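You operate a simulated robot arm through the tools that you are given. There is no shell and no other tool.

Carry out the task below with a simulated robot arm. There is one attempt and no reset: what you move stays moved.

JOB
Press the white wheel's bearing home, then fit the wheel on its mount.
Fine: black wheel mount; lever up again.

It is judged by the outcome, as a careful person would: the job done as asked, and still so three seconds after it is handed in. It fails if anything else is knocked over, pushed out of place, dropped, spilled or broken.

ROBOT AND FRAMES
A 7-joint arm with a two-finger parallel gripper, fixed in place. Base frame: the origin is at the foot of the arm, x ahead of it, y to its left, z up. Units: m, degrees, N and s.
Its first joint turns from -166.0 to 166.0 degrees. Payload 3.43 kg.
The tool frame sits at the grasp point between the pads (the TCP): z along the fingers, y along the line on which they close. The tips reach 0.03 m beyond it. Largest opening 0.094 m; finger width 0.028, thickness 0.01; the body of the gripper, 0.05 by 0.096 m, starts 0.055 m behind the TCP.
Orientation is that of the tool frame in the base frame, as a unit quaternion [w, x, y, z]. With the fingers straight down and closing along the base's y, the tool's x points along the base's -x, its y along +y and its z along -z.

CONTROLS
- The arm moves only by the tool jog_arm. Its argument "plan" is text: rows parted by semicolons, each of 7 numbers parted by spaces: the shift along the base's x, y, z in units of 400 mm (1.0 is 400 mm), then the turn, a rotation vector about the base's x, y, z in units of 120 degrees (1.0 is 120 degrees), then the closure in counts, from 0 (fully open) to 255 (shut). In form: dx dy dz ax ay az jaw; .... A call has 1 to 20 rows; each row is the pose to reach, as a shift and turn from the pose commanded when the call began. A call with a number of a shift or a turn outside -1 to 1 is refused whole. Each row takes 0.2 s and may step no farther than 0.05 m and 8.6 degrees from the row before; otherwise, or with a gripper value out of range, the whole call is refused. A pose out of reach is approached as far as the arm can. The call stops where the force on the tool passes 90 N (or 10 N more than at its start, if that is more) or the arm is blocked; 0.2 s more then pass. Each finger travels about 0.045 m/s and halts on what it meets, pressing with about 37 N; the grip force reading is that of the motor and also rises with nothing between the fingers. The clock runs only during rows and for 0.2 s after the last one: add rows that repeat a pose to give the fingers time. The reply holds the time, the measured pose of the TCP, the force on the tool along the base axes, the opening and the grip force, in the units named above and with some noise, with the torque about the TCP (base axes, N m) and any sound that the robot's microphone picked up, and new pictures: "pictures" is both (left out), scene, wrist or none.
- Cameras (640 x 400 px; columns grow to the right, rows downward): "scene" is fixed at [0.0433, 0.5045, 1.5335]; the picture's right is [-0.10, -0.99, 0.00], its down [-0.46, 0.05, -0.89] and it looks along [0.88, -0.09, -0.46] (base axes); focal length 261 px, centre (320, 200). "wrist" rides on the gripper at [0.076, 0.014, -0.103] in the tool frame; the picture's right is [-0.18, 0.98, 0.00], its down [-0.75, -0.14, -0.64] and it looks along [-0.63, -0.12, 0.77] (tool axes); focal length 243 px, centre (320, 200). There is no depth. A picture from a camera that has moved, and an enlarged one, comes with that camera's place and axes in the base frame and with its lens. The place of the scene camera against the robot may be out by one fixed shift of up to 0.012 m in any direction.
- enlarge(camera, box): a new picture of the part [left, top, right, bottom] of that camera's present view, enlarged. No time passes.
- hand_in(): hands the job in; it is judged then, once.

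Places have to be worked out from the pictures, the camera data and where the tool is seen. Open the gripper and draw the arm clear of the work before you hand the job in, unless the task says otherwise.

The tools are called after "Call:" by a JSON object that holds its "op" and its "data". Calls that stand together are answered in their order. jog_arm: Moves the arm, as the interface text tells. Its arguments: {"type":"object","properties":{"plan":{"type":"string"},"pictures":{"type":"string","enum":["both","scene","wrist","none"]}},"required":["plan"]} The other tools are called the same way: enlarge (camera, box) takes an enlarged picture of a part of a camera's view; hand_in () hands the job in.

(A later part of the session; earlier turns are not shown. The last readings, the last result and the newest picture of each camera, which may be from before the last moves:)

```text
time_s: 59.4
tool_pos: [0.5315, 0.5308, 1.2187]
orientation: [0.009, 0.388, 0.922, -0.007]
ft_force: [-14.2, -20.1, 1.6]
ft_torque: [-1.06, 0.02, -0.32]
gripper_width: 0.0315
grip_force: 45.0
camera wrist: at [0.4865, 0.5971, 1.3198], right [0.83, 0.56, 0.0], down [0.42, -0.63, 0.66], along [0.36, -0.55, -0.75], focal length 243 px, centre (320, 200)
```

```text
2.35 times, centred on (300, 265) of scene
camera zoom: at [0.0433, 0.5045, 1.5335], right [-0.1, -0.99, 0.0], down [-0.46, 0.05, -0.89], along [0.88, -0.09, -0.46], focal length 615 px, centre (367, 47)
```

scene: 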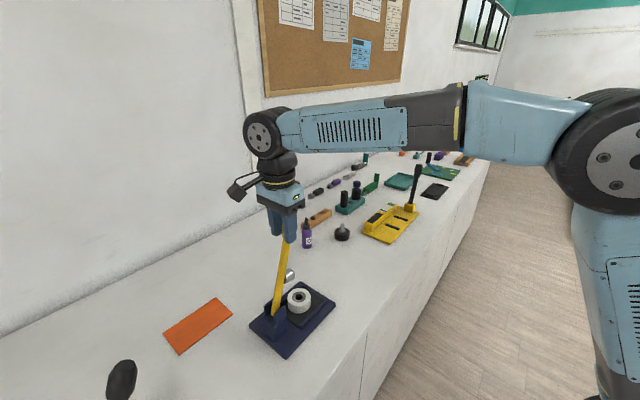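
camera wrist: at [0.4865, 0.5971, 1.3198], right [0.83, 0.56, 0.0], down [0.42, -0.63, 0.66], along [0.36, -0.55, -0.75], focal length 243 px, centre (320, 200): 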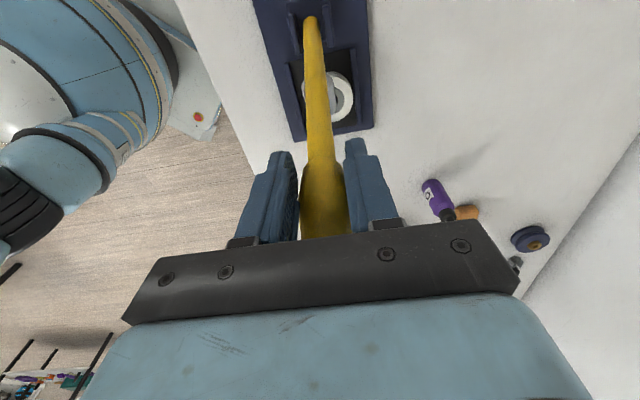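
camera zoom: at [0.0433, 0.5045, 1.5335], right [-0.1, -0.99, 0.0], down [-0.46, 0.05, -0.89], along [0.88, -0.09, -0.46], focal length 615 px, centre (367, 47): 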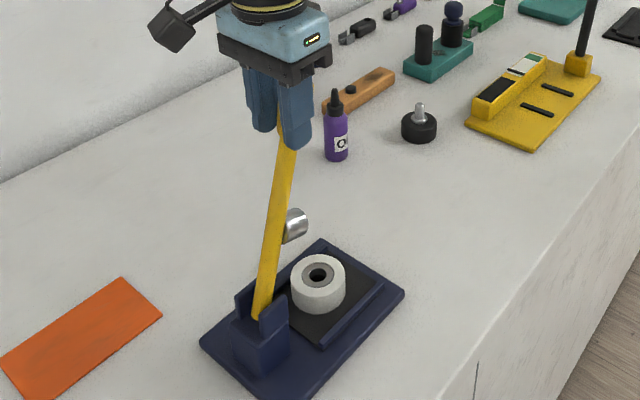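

The lever is nearly up (~75°). I bring it the last few degrees to its original position.

Call:
{"op": "jog_arm", "data": {"plan": "-0.0157 0.009 0.003 0 0 0 255; -0.0315 0.025 0.005 0 0 0 255; -0.04 0.0335 0.005 0 0 0 255; -0.04 0.0335 0.005 0 0 0 255"}}

Call:
{"op": "enlarge", "data": {"camera": "scene", "box": [230, 180, 370, 350]}}

```text
time_s: 60.4
tool_pos: [0.5179, 0.5431, 1.2208]
orientation: [0.01, 0.388, 0.921, -0.004]
ft_force: [8.6, -2.4, 35.2]
ft_torque: [-0.81, -0.33, 0.01]
gripper_width: 0.0317
grip_force: 45.2
camera wrist: at [0.4724, 0.6102, 1.3223], right [0.83, 0.55, 0.0], down [0.42, -0.63, 0.66], along [0.37, -0.54, -0.75], focal length 243 px, centre (320, 200)
```

scene: 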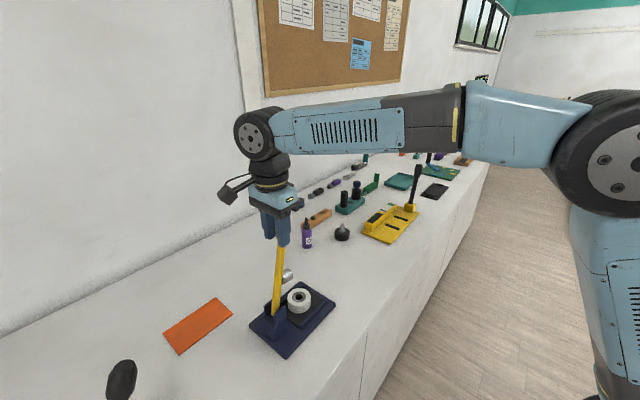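
wrist: 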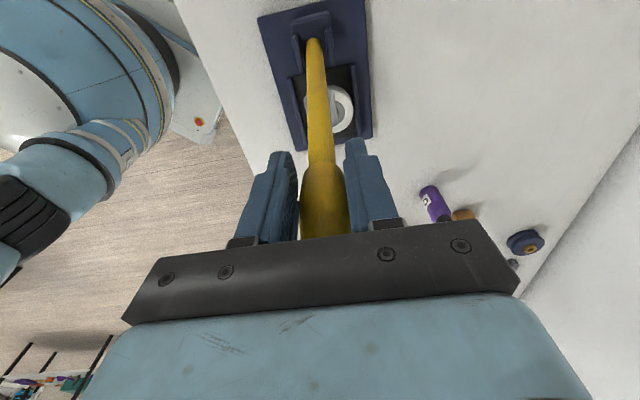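

```text
2.35 times, centred on (300, 265) of scene
camera zoom: at [0.0433, 0.5045, 1.5335], right [-0.1, -0.99, 0.0], down [-0.46, 0.05, -0.89], along [0.88, -0.09, -0.46], focal length 615 px, centre (367, 47)
```

zoom: 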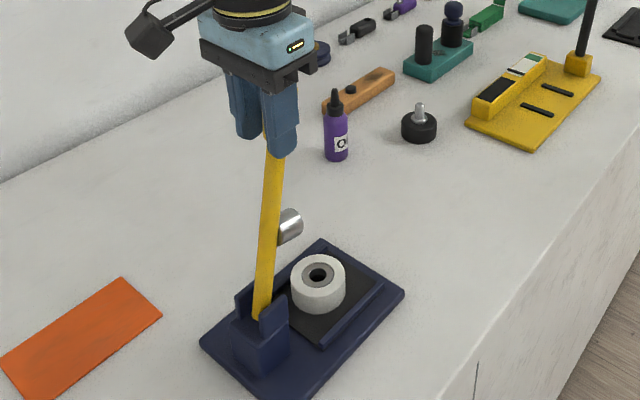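

The lever matches its original position in the image. I open the fingers and rise straight up, then check that it stays.

Call:
{"op": "jog_arm", "data": {"plan": "0 0 0 0 0 0 0; 0 0 0 0 0 0 0; 0 0 0 0 0 0 0; 0 0 0 0 0 0 0; 0 0 0.08 0 0 0 0; 0 0 0.17 0 0 0 0; 0 0 0.26 0 0 0 0; 0 0 0.35 0 0 0 0; 0 0 0.35 0 0 0 0"}}

Call:
{"op": "enlarge", "data": {"camera": "scene", "box": [220, 200, 380, 370]}}

```text
time_s: 62.4
tool_pos: [0.5171, 0.5435, 1.3564]
orientation: [0.009, 0.388, 0.921, -0.004]
ft_force: [-0.4, -0.1, -0.7]
ft_torque: [0.03, -0.01, -0.01]
gripper_width: 0.0942
grip_force: 0.0
camera wrist: at [0.4727, 0.6111, 1.4577], right [0.83, 0.55, 0.0], down [0.42, -0.63, 0.66], along [0.37, -0.55, -0.75], focal length 243 px, centre (320, 200)
```

scene: 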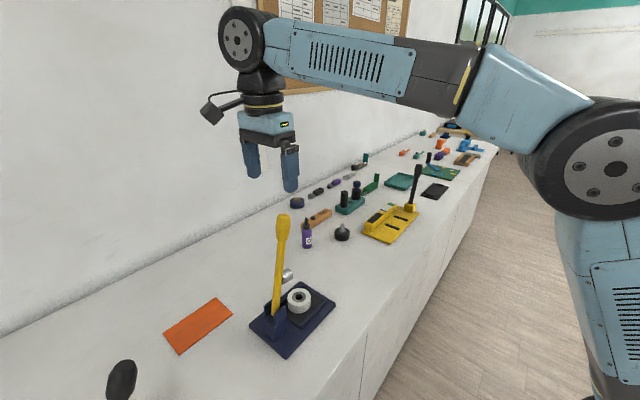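
wrist: 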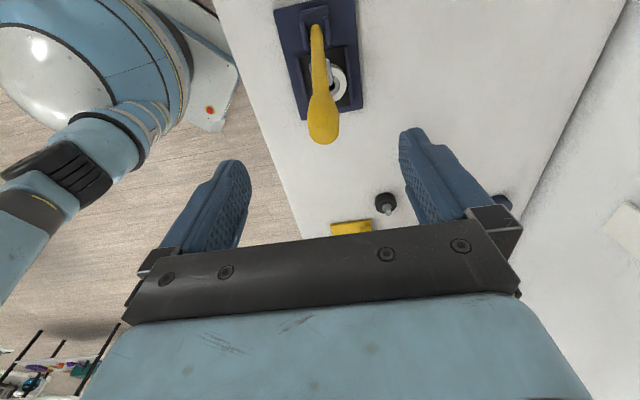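

```text
2.35 times, centred on (300, 285) of scene
camera zoom: at [0.0433, 0.5045, 1.5335], right [-0.1, -0.99, 0.0], down [-0.46, 0.05, -0.89], along [0.88, -0.09, -0.46], focal length 615 px, centre (367, 0)
```

zoom: 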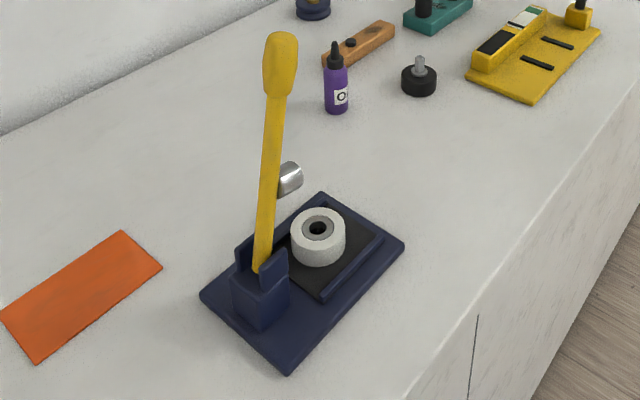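

The lever stays up but leans about 2° more than at the start. I'll nudge it back with closed fingers from the pad side; first I position there (also removing the small residual tool tilt).

Call:
{"op": "jog_arm", "data": {"plan": "0.061 -0.0622 0 0.0035 0.0032 0 255; 0.122 -0.1245 0 0.0069 0.0064 0 255; 0.1828 -0.1867 0 0.0069 0.0064 0 255; 0.1828 -0.1867 -0.1 0.0069 0.0064 0 255; 0.1828 -0.1867 -0.2 0.0069 0.0064 0 255; 0.1828 -0.1867 -0.3035 0.0069 0.0064 0 255; 0.1828 -0.1867 -0.3035 0.0069 0.0064 0 255"}}

Call:
{"op": "enlarge", "data": {"camera": "wrist", "box": [200, 0, 440, 200]}}

```text
time_s: 64.0
tool_pos: [0.5896, 0.4694, 1.2352]
orientation: [0.0, 0.387, 0.922, -0.001]
ft_force: [0.4, -0.4, 0.4]
ft_torque: [0.04, 0.02, 0.0]
gripper_width: 0.0001
grip_force: 32.6
camera wrist: at [0.5474, 0.5354, 1.3386], right [0.83, 0.56, 0.0], down [0.43, -0.64, 0.64], along [0.36, -0.54, -0.77], focal length 243 px, centre (320, 200)
```

scene: 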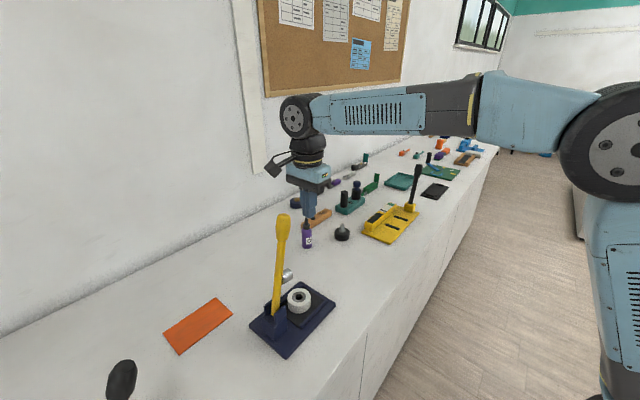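
wrist: 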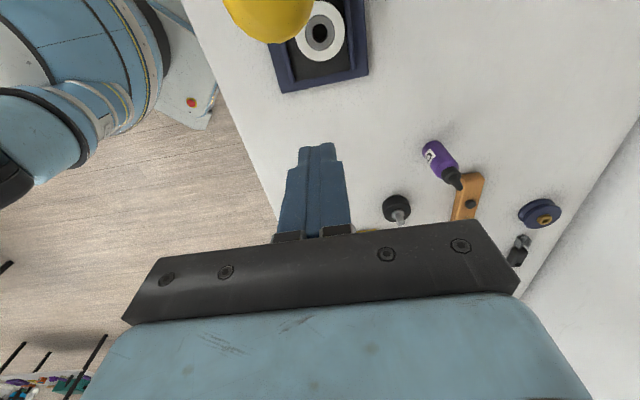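

```text
2.00 times, centred on (320, 100) of wrist
camera zoom: at [0.5474, 0.5354, 1.3386], right [0.83, 0.56, 0.0], down [0.43, -0.64, 0.64], along [0.36, -0.54, -0.77], focal length 485 px, centre (320, 400)
```

zoom: 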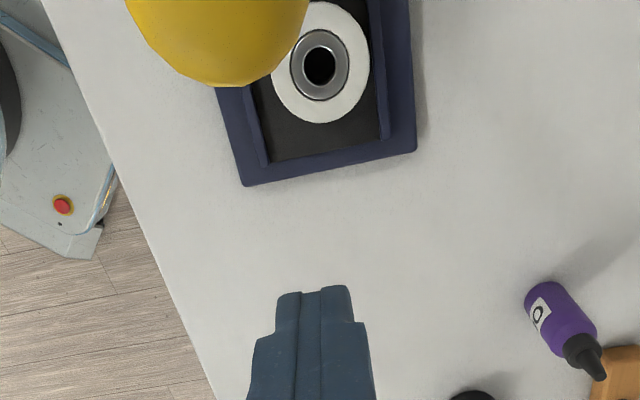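

The bearing is clearly flush now. I gently push the knob back toward its upright position in small steps, watching the force.

Call:
{"op": "jog_arm", "data": {"plan": "-0.0437 0.0447 0 0 0 0 255; -0.0822 0.0839 0 0 0 0 255; -0.0892 0.0911 0 0 0 0 255; -0.0962 0.0982 0 0 0 0 255; -0.1032 0.1054 0 0 0 0 255; -0.1102 0.1125 0 0 0 0 255; -0.1102 0.1125 0 0 0 0 255"}}

Call:
{"op": "enlarge", "data": {"camera": "scene", "box": [220, 200, 380, 370]}}

```text
time_s: 65.6
tool_pos: [0.5447, 0.514, 1.2365]
orientation: [0.0, 0.388, 0.922, -0.002]
ft_force: [0.0, 0.0, 1.0]
ft_torque: [0.04, -0.01, -0.02]
gripper_width: 0.0
grip_force: 33.0
camera wrist: at [0.5027, 0.5795, 1.3398], right [0.83, 0.55, 0.0], down [0.43, -0.64, 0.64], along [0.36, -0.54, -0.77], focal length 243 px, centre (320, 200)
```

scene: 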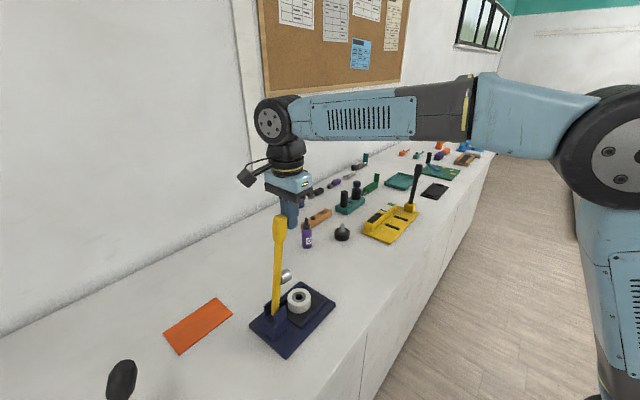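
wrist: 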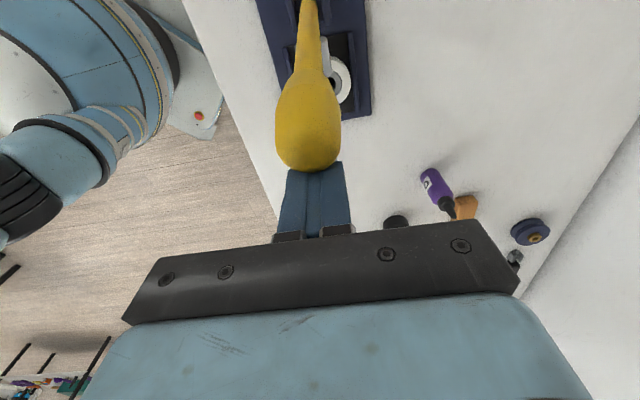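

```text
2.35 times, centred on (300, 285) of scene
camera zoom: at [0.0433, 0.5045, 1.5335], right [-0.1, -0.99, 0.0], down [-0.46, 0.05, -0.89], along [0.88, -0.09, -0.46], focal length 615 px, centre (367, 0)
```

zoom: 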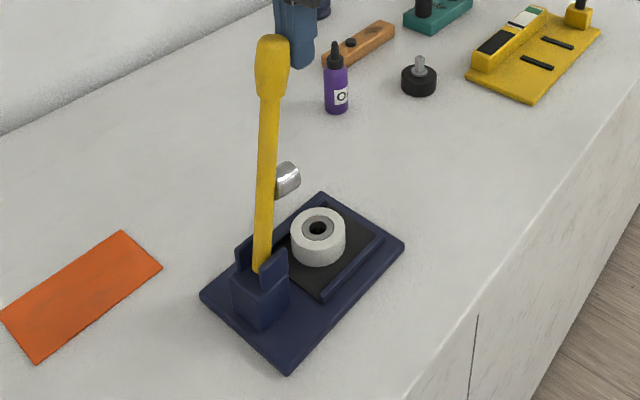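

The lever is upright again (about as at the start). I back off, rise, and go around to the near side of the press, yawing back for the wheel pick-up.

Call:
{"op": "jog_arm", "data": {"plan": "0.0437 -0.0446 0 0 0 0 255; 0.0875 -0.0893 0 0 0 0 255; 0.0875 -0.0893 0.1 0 0 0 128; 0.0875 -0.0893 0.2 0 0 0 0; 0.0875 -0.0893 0.309 0 0 0 0; 0.059 -0.108 0.309 0 0 0.0682 0; 0.031 -0.127 0.309 0 0 0.1364 0; 0.003 -0.146 0.309 0 0 0.2046 0; -0.025 -0.165 0.309 0 0 0.2728 0; -0.053 -0.184 0.309 0 0 0.341 0; -0.082 -0.203 0.309 0 0 0.4092 0; -0.11 -0.222 0.309 0 0 0.4774 0; -0.138 -0.241 0.309 0 0 0.5456 0; -0.167 -0.26 0.309 0 0 0.6138 0; -0.195 -0.279 0.309 0 0 0.682 0; -0.224 -0.2975 0.309 0 0 0.75 0; -0.224 -0.2975 0.309 0 0 0.75 0"}}

Call:
{"op": "enlarge", "data": {"camera": "wrist", "box": [250, 60, 410, 200]}}

Call:
{"op": "enlarge", "data": {"camera": "scene", "box": [220, 200, 380, 370]}}

Call:
{"op": "enlarge", "data": {"camera": "wrist", "box": [150, 140, 290, 250]}}

```text
time_s: 69.2
tool_pos: [0.4553, 0.3964, 1.36]
orientation: [0.001, -0.378, 0.926, 0.0]
ft_force: [-0.3, 0.0, -0.1]
ft_torque: [0.02, -0.02, 0.02]
gripper_width: 0.0939
grip_force: 0.1
camera wrist: at [0.3908, 0.3531, 1.4631], right [-0.56, 0.83, 0.0], down [0.64, 0.43, 0.64], along [0.54, 0.36, -0.77], focal length 243 px, centre (320, 200)
```

scene: 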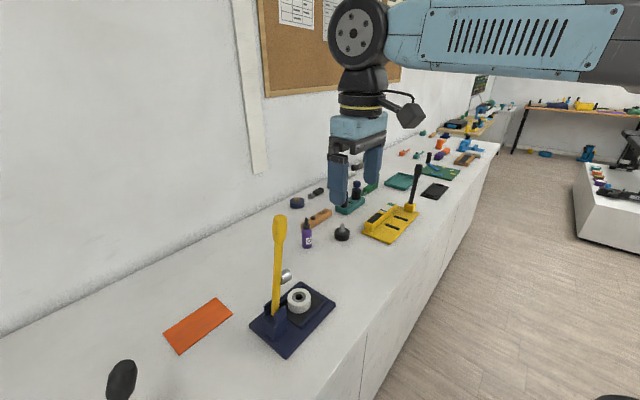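
wrist: 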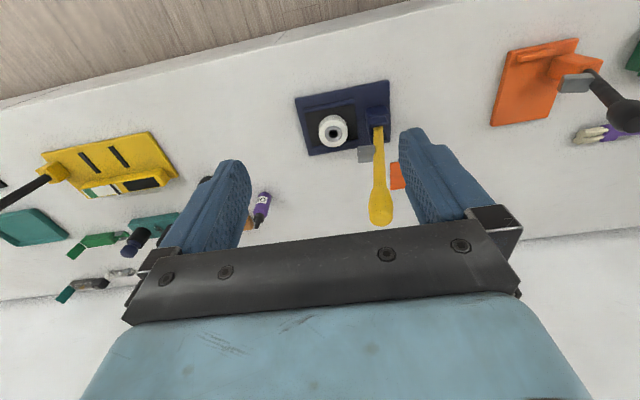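

```text
2.86 times, centred on (330, 130) of wrist
camera zoom: at [0.3908, 0.3531, 1.4631], right [-0.56, 0.83, 0.0], down [0.64, 0.43, 0.64], along [0.54, 0.36, -0.77], focal length 693 px, centre (291, 400)
```

zoom: 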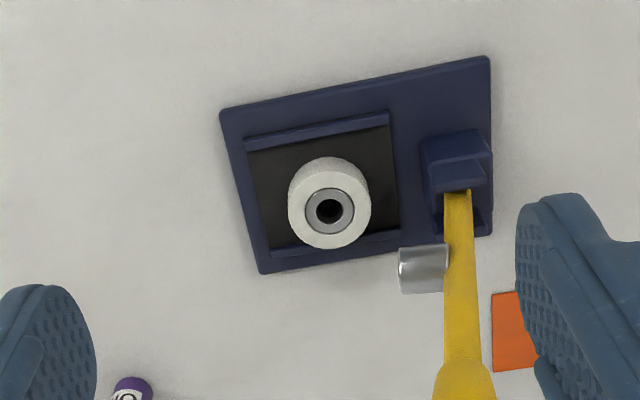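

```text
2.35 times, centred on (300, 285) of scene
camera zoom: at [0.0433, 0.5045, 1.5335], right [-0.1, -0.99, 0.0], down [-0.46, 0.05, -0.89], along [0.88, -0.09, -0.46], focal length 615 px, centre (367, 0)
```

zoom: 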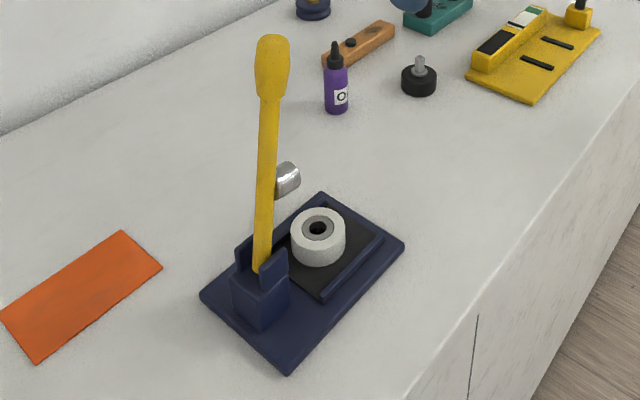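

```text
3.64 times, centred on (220, 195) of wrist
camera zoom: at [0.3908, 0.3531, 1.4631], right [-0.56, 0.83, 0.0], down [0.64, 0.43, 0.64], along [0.54, 0.36, -0.77], focal length 882 px, centre (684, 218)
```

zoom: 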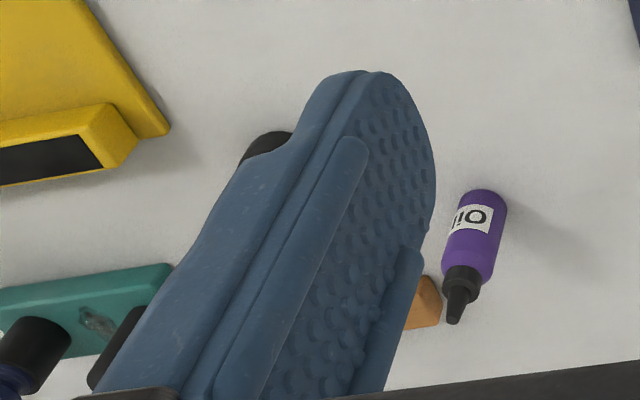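

The wheel stays at about (0.5635, 0.5025) with a flush bearing. I tilt the hand 30° again and come to the start of the straddling approach.

Call:
{"op": "jog_arm", "data": {"plan": "-0.005 -0.005 -0.1 0.035 -0.0357 0 0; -0.005 -0.005 -0.2 0.07 -0.0715 0 0; -0.005 -0.005 -0.3 0.105 -0.1072 0 0; -0.005 -0.005 -0.4 0.14 -0.143 0 0; -0.005 -0.005 -0.5 0.175 -0.1787 0 0; -0.005 -0.005 -0.6 0.175 -0.1787 0 0; -0.005 -0.005 -0.69 0.175 -0.1787 0 0; -0.005 -0.005 -0.769 0.175 -0.1787 0 0; 0.055 0.053 -0.769 0.175 -0.1787 0 0; 0.115 0.111 -0.769 0.175 -0.1787 0 0; 0.174 0.17 -0.769 0.175 -0.1787 0 0; 0.174 0.17 -0.769 0.175 -0.1787 0 0"}}

Call:
{"op": "enlarge", "data": {"camera": "wrist", "box": [180, 20, 500, 240]}}

```text
time_s: 71.8
tool_pos: [0.5273, 0.4637, 1.0527]
orientation: [0.241, -0.364, 0.895, 0.098]
ft_force: [-0.6, -0.6, 0.6]
ft_torque: [0.0, 0.01, -0.01]
gripper_width: 0.094
grip_force: 0.1
camera wrist: at [0.433, 0.3922, 1.103], right [-0.57, 0.82, 0.09], down [0.33, 0.13, 0.93], along [0.75, 0.56, -0.35], focal length 243 px, centre (320, 200)
```

scene: 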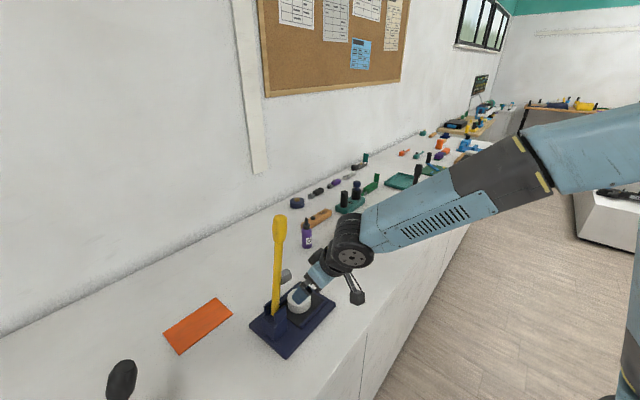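
wrist: 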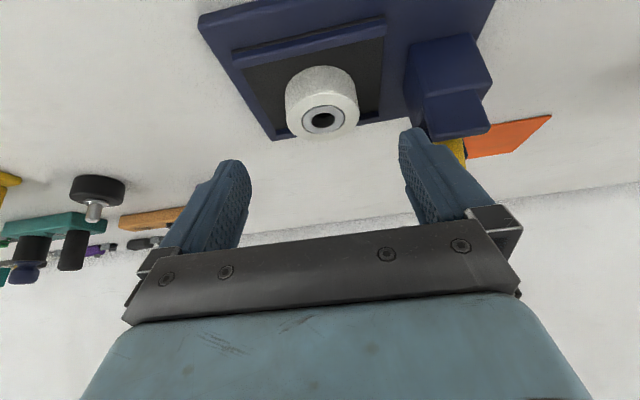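

```text
1.82 times, centred on (340, 130) of wrist
camera zoom: at [0.433, 0.3922, 1.103], right [-0.57, 0.82, 0.09], down [0.33, 0.13, 0.93], along [0.75, 0.56, -0.35], focal length 441 px, centre (284, 327)
```

zoom: 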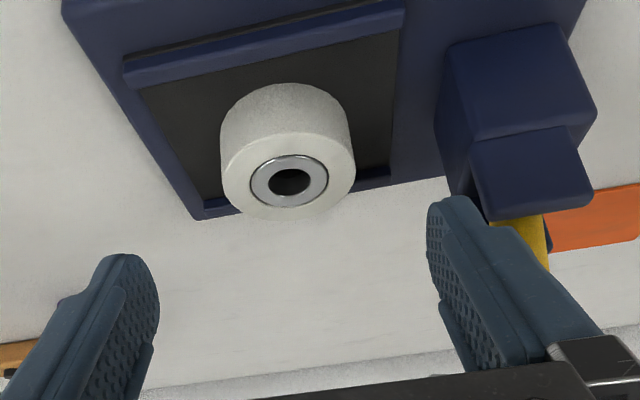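

The wheel is at (0.5637, 0.503). I descend along the tool axis to straddle it and close.

Call:
{"op": "jog_arm", "data": {"plan": "0.019 0.021 -0.05 0 0 0 0; 0.038 0.042 -0.1 0 0 0 0; 0.057 0.063 -0.15 0 0 0 0; 0.074 0.0825 -0.1955 0 0 0 0; 0.074 0.0825 -0.1955 0 0 0 0", "pictures": "wrist"}}

Call:
{"op": "enlarge", "data": {"camera": "wrist", "box": [180, 40, 500, 260]}}

```text
time_s: 73.0
tool_pos: [0.5554, 0.4958, 0.9728]
orientation: [0.241, -0.363, 0.895, 0.097]
ft_force: [0.8, -0.3, -1.2]
ft_torque: [0.01, 0.01, -0.05]
gripper_width: 0.0938
grip_force: 0.1
camera wrist: at [0.4614, 0.4251, 1.0247], right [-0.57, 0.82, 0.09], down [0.33, 0.13, 0.93], along [0.75, 0.56, -0.35], focal length 243 px, centre (320, 200)
```

wrist: 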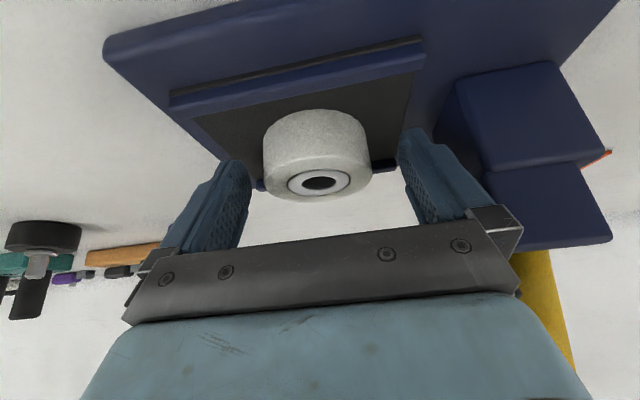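

```text
1.82 times, centred on (340, 150) of wrist
camera zoom: at [0.4614, 0.4251, 1.0247], right [-0.57, 0.82, 0.09], down [0.33, 0.13, 0.93], along [0.75, 0.56, -0.35], focal length 441 px, centre (284, 291)
```

zoom: 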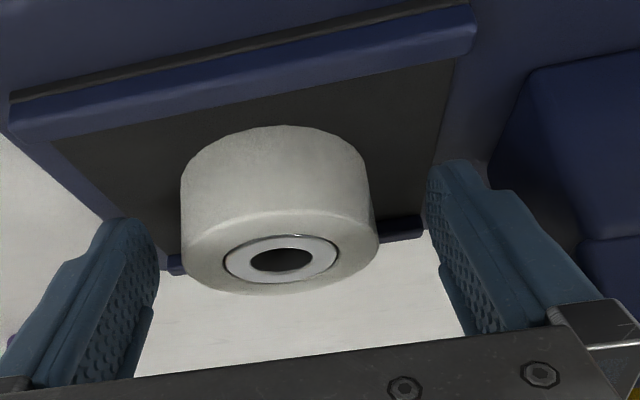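

Good alignment. I raise 2 mm, close on the wheel, then lift slowly by 20 mm to test.

Call:
{"op": "jog_arm", "data": {"plan": "0 0 0.004 0 0 0 0; 0 0 0.004 0 0 0 255; 0 0 0.004 0 0 0 255; 0 0 0.004 0 0 0 255; 0 0 0.004 0 0 0 255; 0 0 0.01 0 0 0 255; 0 0 0.02 0 0 0 255; 0 0 0.03 0 0 0 255; 0 0 0.04 0 0 0 255; 0 0 0.05 0 0 0 255; 0 0 0.05 0 0 0 255", "pictures": "wrist"}}

Call:
{"op": "enlarge", "data": {"camera": "wrist", "box": [220, 70, 420, 210]}}

```text
time_s: 75.4
tool_pos: [0.5545, 0.4966, 0.9944]
orientation: [0.24, -0.365, 0.894, 0.098]
ft_force: [-0.3, 0.4, -1.9]
ft_torque: [-0.02, -0.02, -0.03]
gripper_width: 0.0632
grip_force: 36.8
camera wrist: at [0.4607, 0.4252, 1.0454], right [-0.57, 0.82, 0.09], down [0.33, 0.13, 0.93], along [0.75, 0.56, -0.35], focal length 243 px, centre (320, 200)
```

wrist: 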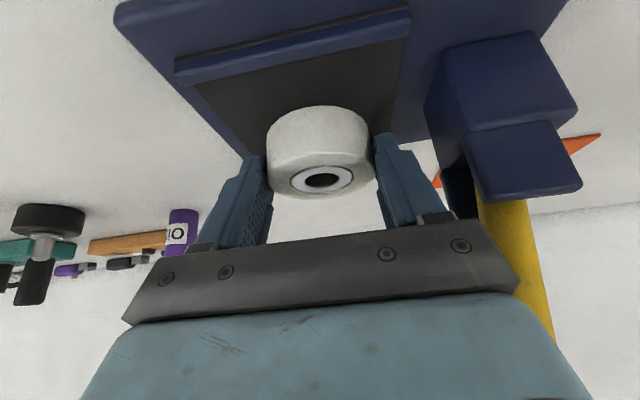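

```text
2.86 times, centred on (320, 140) of wrist
camera zoom: at [0.4607, 0.4252, 1.0454], right [-0.57, 0.82, 0.09], down [0.33, 0.13, 0.93], along [0.75, 0.56, -0.35], focal length 693 px, centre (320, 371)
```

zoom: 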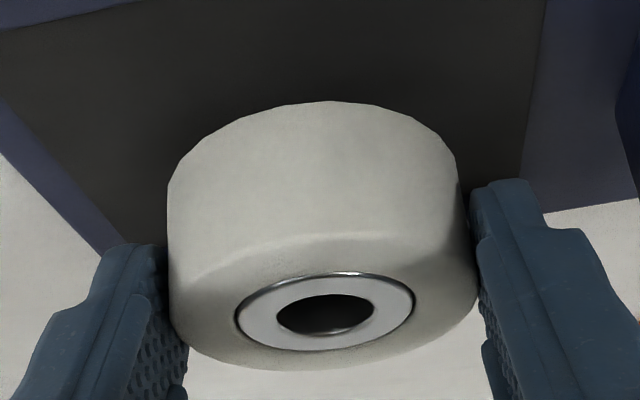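

The wheel is held firmly (63 mm). I take it out on the near side, up, and over to a hover short of the black mount, turning the tool toward it.

Call:
{"op": "jog_arm", "data": {"plan": "-0.06 -0.058 0.04 0 0 0 255; -0.12 -0.116 0.08 0 0 0 255; -0.1787 -0.175 0.125 0 0 0 255; -0.1787 -0.175 0.23 0 0 0 255; -0.1787 -0.175 0.335 0 0 0 255; -0.1787 -0.175 0.44 0 0 0 255; -0.1787 -0.175 0.54 0 0 0 255; -0.1787 -0.175 0.64 0 0 0 255; -0.085 -0.219 0.625 0 0 -0.025 255; 0.01 -0.263 0.61 0 0 -0.05 255; 0.106 -0.307 0.595 0 0 -0.075 255; 0.202 -0.351 0.58 0 0 -0.1 255; 0.298 -0.395 0.565 0 0 -0.125 255; 0.394 -0.439 0.55 0 0 -0.15 255; 0.49 -0.483 0.53 0 0 -0.18 255; 0.586 -0.5265 0.514 0 0 -0.2025 255; 0.586 -0.5265 0.514 0 0 -0.2025 255"}}

Call:
{"op": "enlarge", "data": {"camera": "wrist", "box": [220, 0, 420, 140]}}

```text
time_s: 79.0
tool_pos: [0.7883, 0.2867, 1.1998]
orientation: [0.256, -0.168, 0.951, 0.044]
ft_force: [0.1, 0.0, -0.8]
ft_torque: [-0.02, 0.02, 0.01]
gripper_width: 0.0631
grip_force: 37.6
camera wrist: at [0.6731, 0.2615, 1.251], right [-0.19, 0.98, 0.09], down [0.36, -0.02, 0.93], along [0.92, 0.21, -0.35], focal length 243 px, centre (320, 200)
```

scene: 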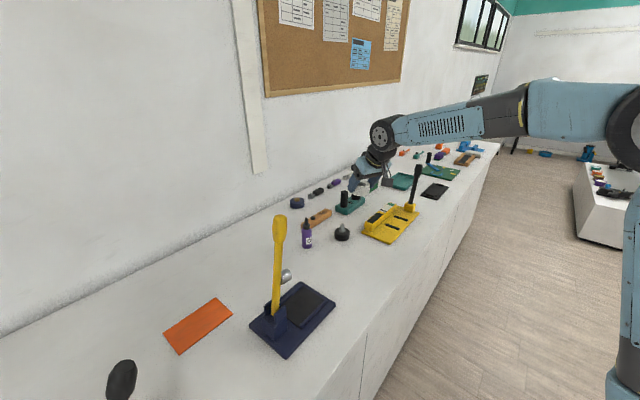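
wrist: 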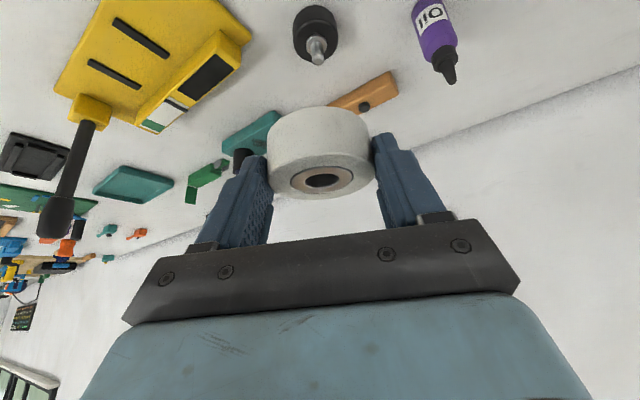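

```text
2.86 times, centred on (320, 70) of wrist
camera zoom: at [0.6731, 0.2615, 1.251], right [-0.19, 0.98, 0.09], down [0.36, -0.02, 0.93], along [0.92, 0.21, -0.35], focal length 693 px, centre (320, 571)
```

zoom: 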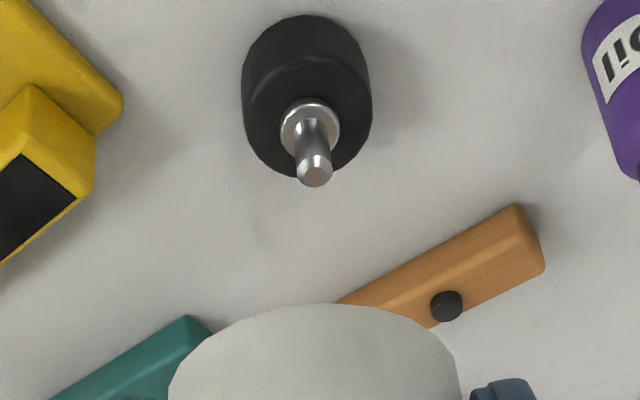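

Shaft and collar of the black mount are clear: about (0.890, 0.326), collar top ≈0.95, tip ≈0.98. I go 0.1 m lower for a second, closer sight to refine this.

Call:
{"op": "jog_arm", "data": {"plan": "0 0 -0.08 0 0 0 255; 0 0 -0.16 0 0 0 255; 0 0 -0.25 0 0 0 255; 0 0 -0.25 0 0 0 255; 0 0 -0.25 0 0 0 255"}}

Call:
{"op": "enlarge", "data": {"camera": "wrist", "box": [260, 40, 380, 125]}}

Call:
{"op": "enlarge", "data": {"camera": "scene", "box": [300, 160, 420, 260]}}

```text
time_s: 80.2
tool_pos: [0.789, 0.2867, 1.0994]
orientation: [0.256, -0.167, 0.951, 0.045]
ft_force: [0.2, 0.7, -1.5]
ft_torque: [0.0, -0.01, 0.0]
gripper_width: 0.0629
grip_force: 37.2
camera wrist: at [0.6739, 0.26, 1.1504], right [-0.19, 0.98, 0.09], down [0.36, -0.02, 0.93], along [0.92, 0.21, -0.35], focal length 243 px, centre (320, 200)
```

scene: 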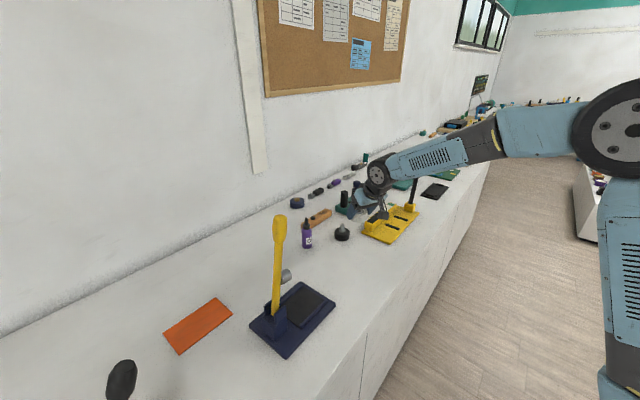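
wrist: 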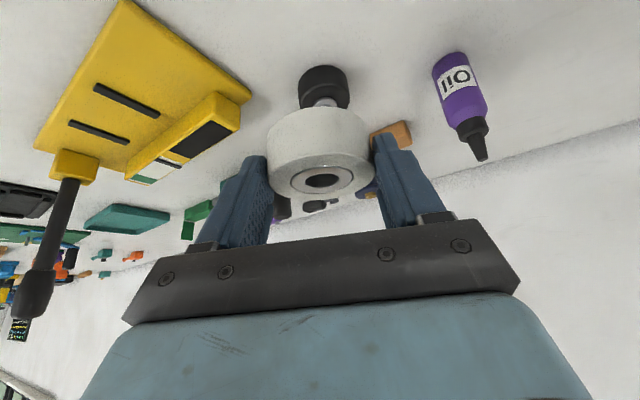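

```text
4.71 times, centred on (320, 82) of wrist
camera zoom: at [0.6739, 0.26, 1.1504], right [-0.19, 0.98, 0.09], down [0.36, -0.02, 0.93], along [0.92, 0.21, -0.35], focal length 1142 px, centre (320, 753)
```

zoom: 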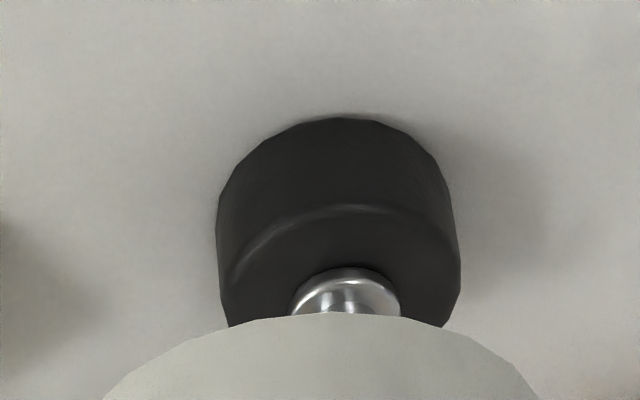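

```text
4.00 times, centred on (360, 210) of scene
camera zoom: at [0.0433, 0.5045, 1.5335], right [-0.1, -0.99, 0.0], down [-0.46, 0.05, -0.89], along [0.88, -0.09, -0.46], focal length 1045 px, centre (160, 160)
```

zoom: 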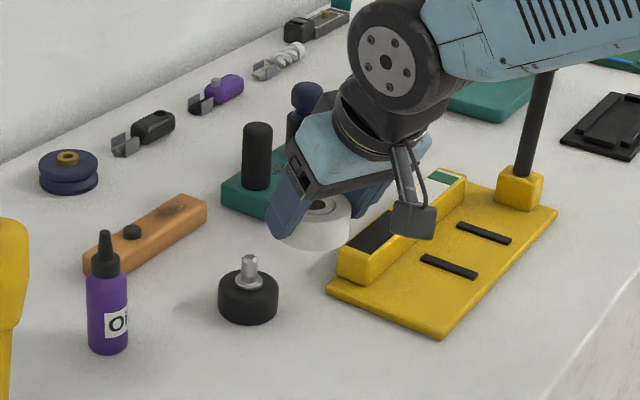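

Both sights agree on the shaft at ≈(0.889, 0.327), collar z≈0.950. I move the wheel over the shaft, with its underside still about 25 mm above the tip.

Call:
{"op": "jog_arm", "data": {"plan": "0.045 0.0185 -0.02 0 0 0 255; 0.09 0.037 -0.04 0 0 0 255; 0.135 0.0555 -0.06 0 0 0 255; 0.18 0.074 -0.08 0 0 0 255; 0.226 0.093 -0.1 0 0 0 255; 0.226 0.093 -0.1475 0 0 0 255; 0.226 0.093 -0.1475 0 0 0 255; 0.226 0.093 -0.1475 0 0 0 255"}}

Call:
{"op": "enlarge", "data": {"camera": "wrist", "box": [240, 60, 400, 210]}}

Call:
{"op": "enlarge", "data": {"camera": "scene", "box": [310, 180, 390, 250]}}

```text
time_s: 82.0
tool_pos: [0.8809, 0.3234, 1.0405]
orientation: [0.256, -0.167, 0.951, 0.045]
ft_force: [0.5, 0.2, -0.2]
ft_torque: [-0.04, 0.02, 0.03]
gripper_width: 0.063
grip_force: 36.3
camera wrist: at [0.7651, 0.2969, 1.091], right [-0.19, 0.98, 0.09], down [0.36, -0.02, 0.93], along [0.92, 0.21, -0.35], focal length 243 px, centre (320, 200)
```

scene: 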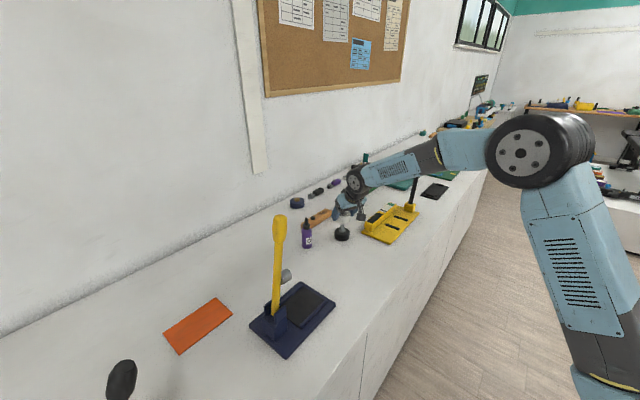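
wrist: 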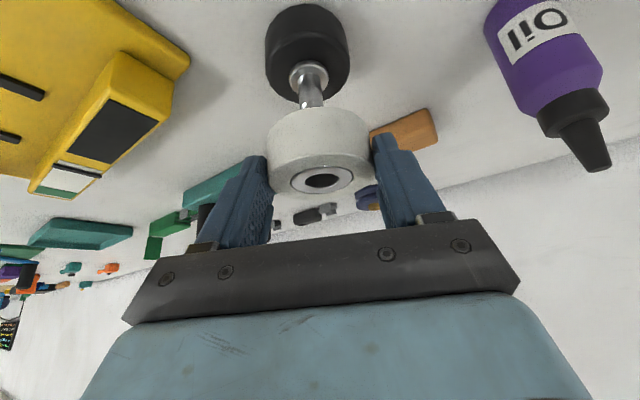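

```text
2.67 times, centred on (320, 135) of wrist
camera zoom: at [0.7651, 0.2969, 1.091], right [-0.19, 0.98, 0.09], down [0.36, -0.02, 0.93], along [0.92, 0.21, -0.35], focal length 647 px, centre (320, 373)
```

zoom: 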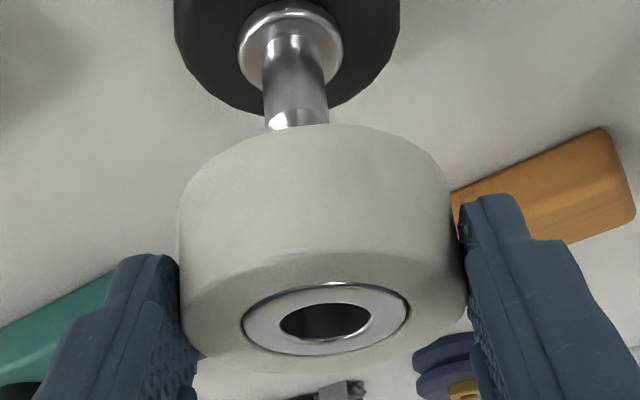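

```text
5.71 times, centred on (350, 215) of scene
camera zoom: at [0.0433, 0.5045, 1.5335], right [-0.1, -0.99, 0.0], down [-0.46, 0.05, -0.89], along [0.88, -0.09, -0.46], focal length 1493 px, centre (149, 114)
```

zoom: 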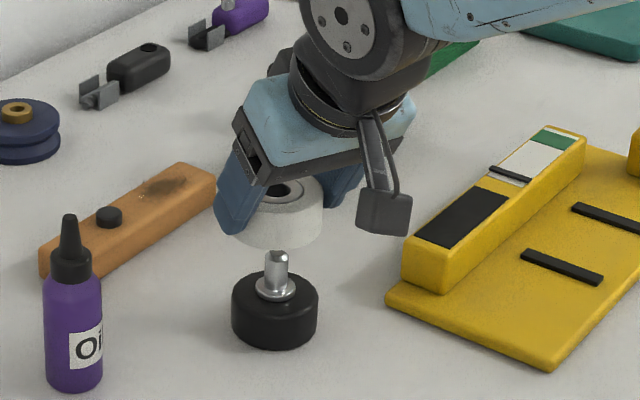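

The wheel is almost exactly above the shaft (≈1 mm off in the image). I correct 1 mm and lower cautiously to the tip height to feel whether it engages.

Call:
{"op": "jog_arm", "data": {"plan": "0.0007 -0.002 -0.015 0 0 0 255; 0.0007 -0.002 -0.03 0 0 0 255; 0.0007 -0.002 -0.045 0 0 0 255; 0.0007 -0.002 -0.055 0 0 0 255; 0.0007 -0.002 -0.0625 0 0 0 255; 0.0007 -0.002 -0.068 0 0 0 255; 0.0007 -0.002 -0.068 0 0 0 255"}}

Call:
{"op": "enlarge", "data": {"camera": "wrist", "box": [240, 60, 400, 210]}}

Call:
{"op": "enlarge", "data": {"camera": "scene", "box": [320, 200, 370, 250]}}

```text
time_s: 83.6
tool_pos: [0.8808, 0.3226, 1.0146]
orientation: [0.257, -0.167, 0.951, 0.044]
ft_force: [-0.7, 0.1, -0.4]
ft_torque: [-0.02, -0.01, 0.0]
gripper_width: 0.063
grip_force: 36.7
camera wrist: at [0.765, 0.2963, 1.0645], right [-0.19, 0.98, 0.09], down [0.36, -0.02, 0.93], along [0.92, 0.21, -0.35], focal length 243 px, centre (320, 200)
```

scene: 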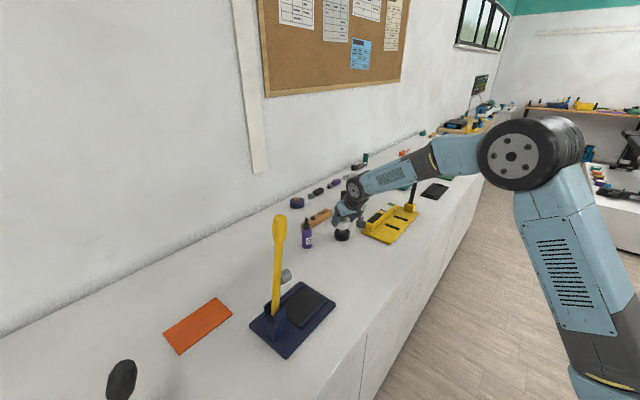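
wrist: 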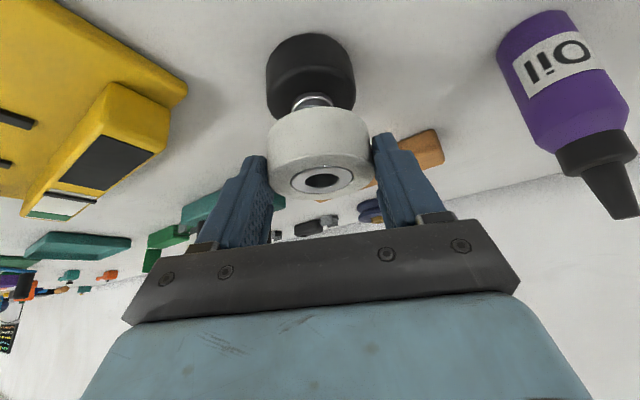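

```text
2.67 times, centred on (320, 135) of wrist
camera zoom: at [0.765, 0.2963, 1.0645], right [-0.19, 0.98, 0.09], down [0.36, -0.02, 0.93], along [0.92, 0.21, -0.35], focal length 647 px, centre (320, 373)
```

zoom: 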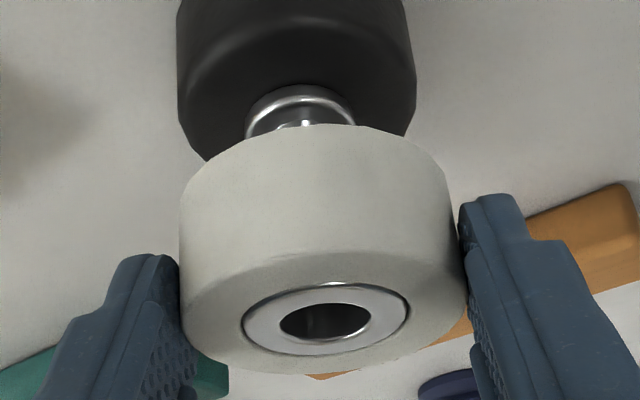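

```text
8.00 times, centred on (345, 225) of scene
camera zoom: at [0.0433, 0.5045, 1.5335], right [-0.1, -0.99, 0.0], down [-0.46, 0.05, -0.89], along [0.88, -0.09, -0.46], focal length 2091 px, centre (120, 0)
```

zoom: 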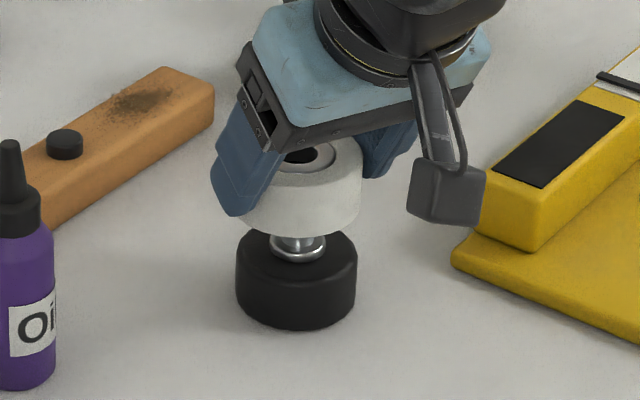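

No contact yet and the alignment looks centred in both views. I continue down in 1.5 mm steps.

Call:
{"op": "jog_arm", "data": {"plan": "0 0 -0.004 0 0 0 255; 0 0 -0.008 0 0 0 255; 0 0 -0.012 0 0 0 255; 0 0 -0.016 0 0 0 255; 0 0 -0.016 0 0 0 255", "pictures": "none"}}

```text
time_s: 84.8
tool_pos: [0.8791, 0.3227, 0.9976]
orientation: [0.248, -0.168, 0.953, 0.043]
ft_force: [0.0, 0.0, -3.9]
ft_torque: [-0.02, 0.0, -0.04]
gripper_width: 0.0627
grip_force: 36.9
```

The measured height (0.998) is lower than commanded and the tilt changed slightly. I hold still and look.

Call:
{"op": "jog_arm", "data": {"plan": "0 0 0 0 0 0 255"}}

Call:
{"op": "enlarge", "data": {"camera": "wrist", "box": [240, 60, 400, 210]}}

Call:
{"op": "enlarge", "data": {"camera": "scene", "box": [320, 200, 370, 250]}}

```text
time_s: 85.2
tool_pos: [0.8793, 0.3218, 1.0055]
orientation: [0.253, -0.168, 0.952, 0.044]
ft_force: [-3.7, -0.9, -4.9]
ft_torque: [-0.06, 0.19, -0.03]
gripper_width: 0.0627
grip_force: 37.2
camera wrist: at [0.7643, 0.2961, 1.0568], right [-0.19, 0.98, 0.09], down [0.36, -0.02, 0.93], along [0.91, 0.21, -0.35], focal length 243 px, centre (320, 200)
```

scene: 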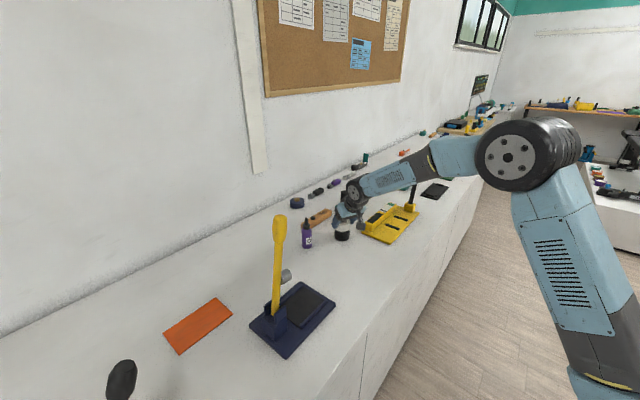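
wrist: 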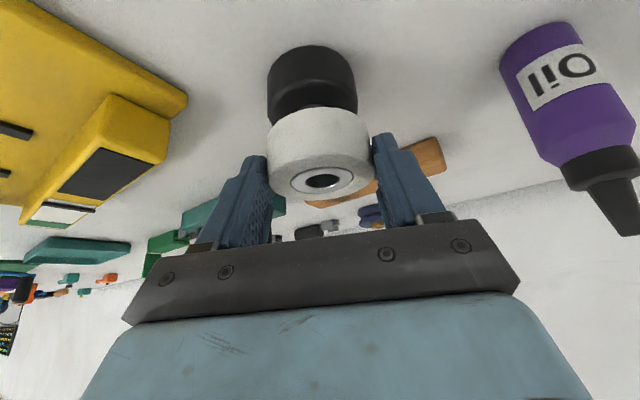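

```text
2.67 times, centred on (320, 135) of wrist
camera zoom: at [0.7643, 0.2961, 1.0568], right [-0.19, 0.98, 0.09], down [0.36, -0.02, 0.93], along [0.91, 0.21, -0.35], focal length 647 px, centre (320, 373)
```

zoom: 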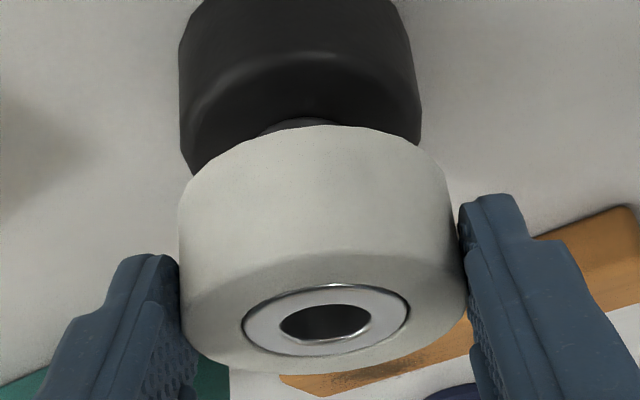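

```text
8.00 times, centred on (345, 225) of scene
camera zoom: at [0.0433, 0.5045, 1.5335], right [-0.1, -0.99, 0.0], down [-0.46, 0.05, -0.89], along [0.88, -0.09, -0.46], focal length 2091 px, centre (120, 0)
```

zoom: 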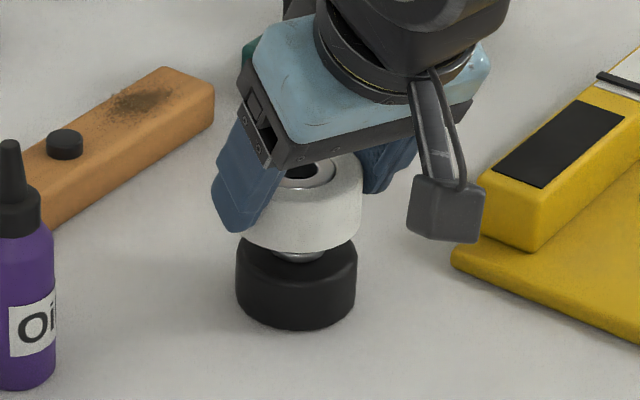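

The wheel's underside is now close above the collar with no upward force, so the shaft is inside the bore. I keep lowering in 2 mm steps.

Call:
{"op": "jog_arm", "data": {"plan": "0 0 -0.005 0 0 0 255; 0 0 -0.01 0 0 0 255; 0 0 -0.015 0 0 0 255; 0 0 -0.02 0 0 0 255; 0 0 -0.025 0 0 0 255; 0 0 -0.025 0 0 0 255; 0 0 -0.025 0 0 0 255"}}

Call:
{"op": "enlarge", "data": {"camera": "wrist", "box": [240, 60, 400, 210]}}

Call:
{"op": "enlarge", "data": {"camera": "scene", "box": [320, 200, 370, 250]}}

```text
time_s: 86.8
tool_pos: [0.8802, 0.3216, 0.9978]
orientation: [0.256, -0.167, 0.951, 0.044]
ft_force: [-11.2, -9.9, 3.6]
ft_torque: [-0.2, 0.22, -0.08]
gripper_width: 0.0626
grip_force: 37.4
camera wrist: at [0.7646, 0.2954, 1.0489], right [-0.18, 0.98, 0.09], down [0.36, -0.02, 0.93], along [0.92, 0.2, -0.35], focal length 243 px, centre (320, 200)
```

scene: 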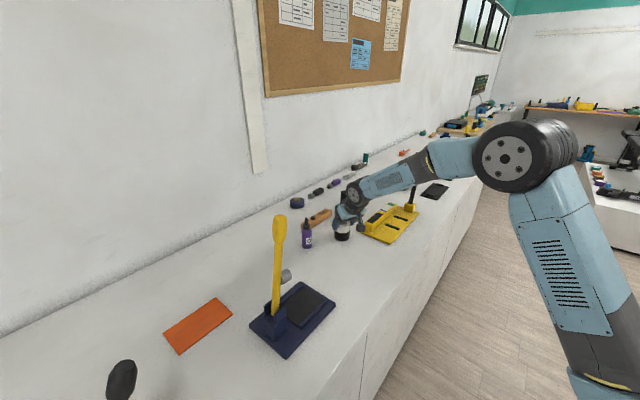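
wrist: 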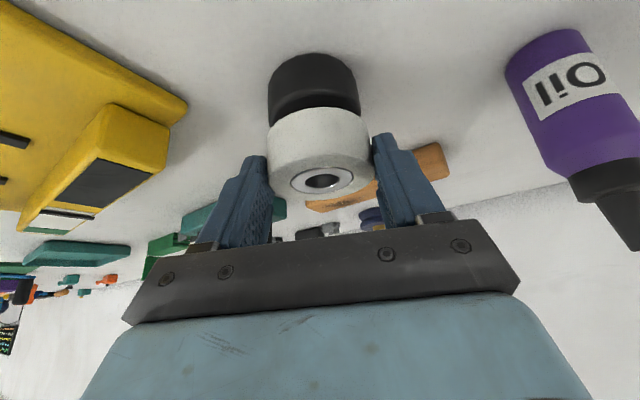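

```text
2.67 times, centred on (320, 135) of wrist
camera zoom: at [0.7646, 0.2954, 1.0489], right [-0.18, 0.98, 0.09], down [0.36, -0.02, 0.93], along [0.92, 0.2, -0.35], focal length 647 px, centre (320, 373)
```

zoom: 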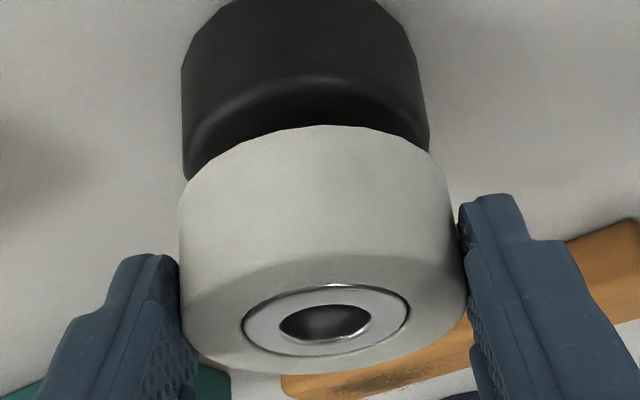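

```text
8.00 times, centred on (345, 225) of scene
camera zoom: at [0.0433, 0.5045, 1.5335], right [-0.1, -0.99, 0.0], down [-0.46, 0.05, -0.89], along [0.88, -0.09, -0.46], focal length 2091 px, centre (120, 0)
```

zoom: 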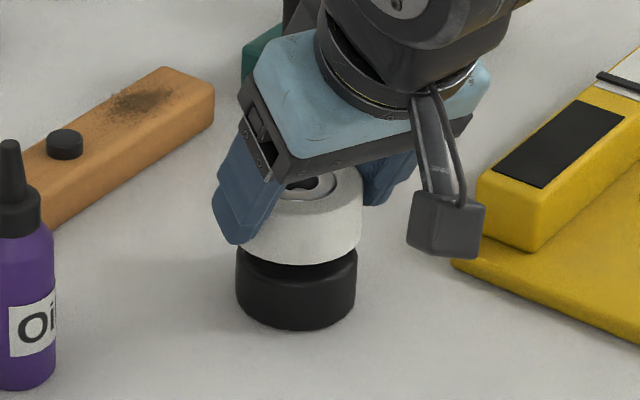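

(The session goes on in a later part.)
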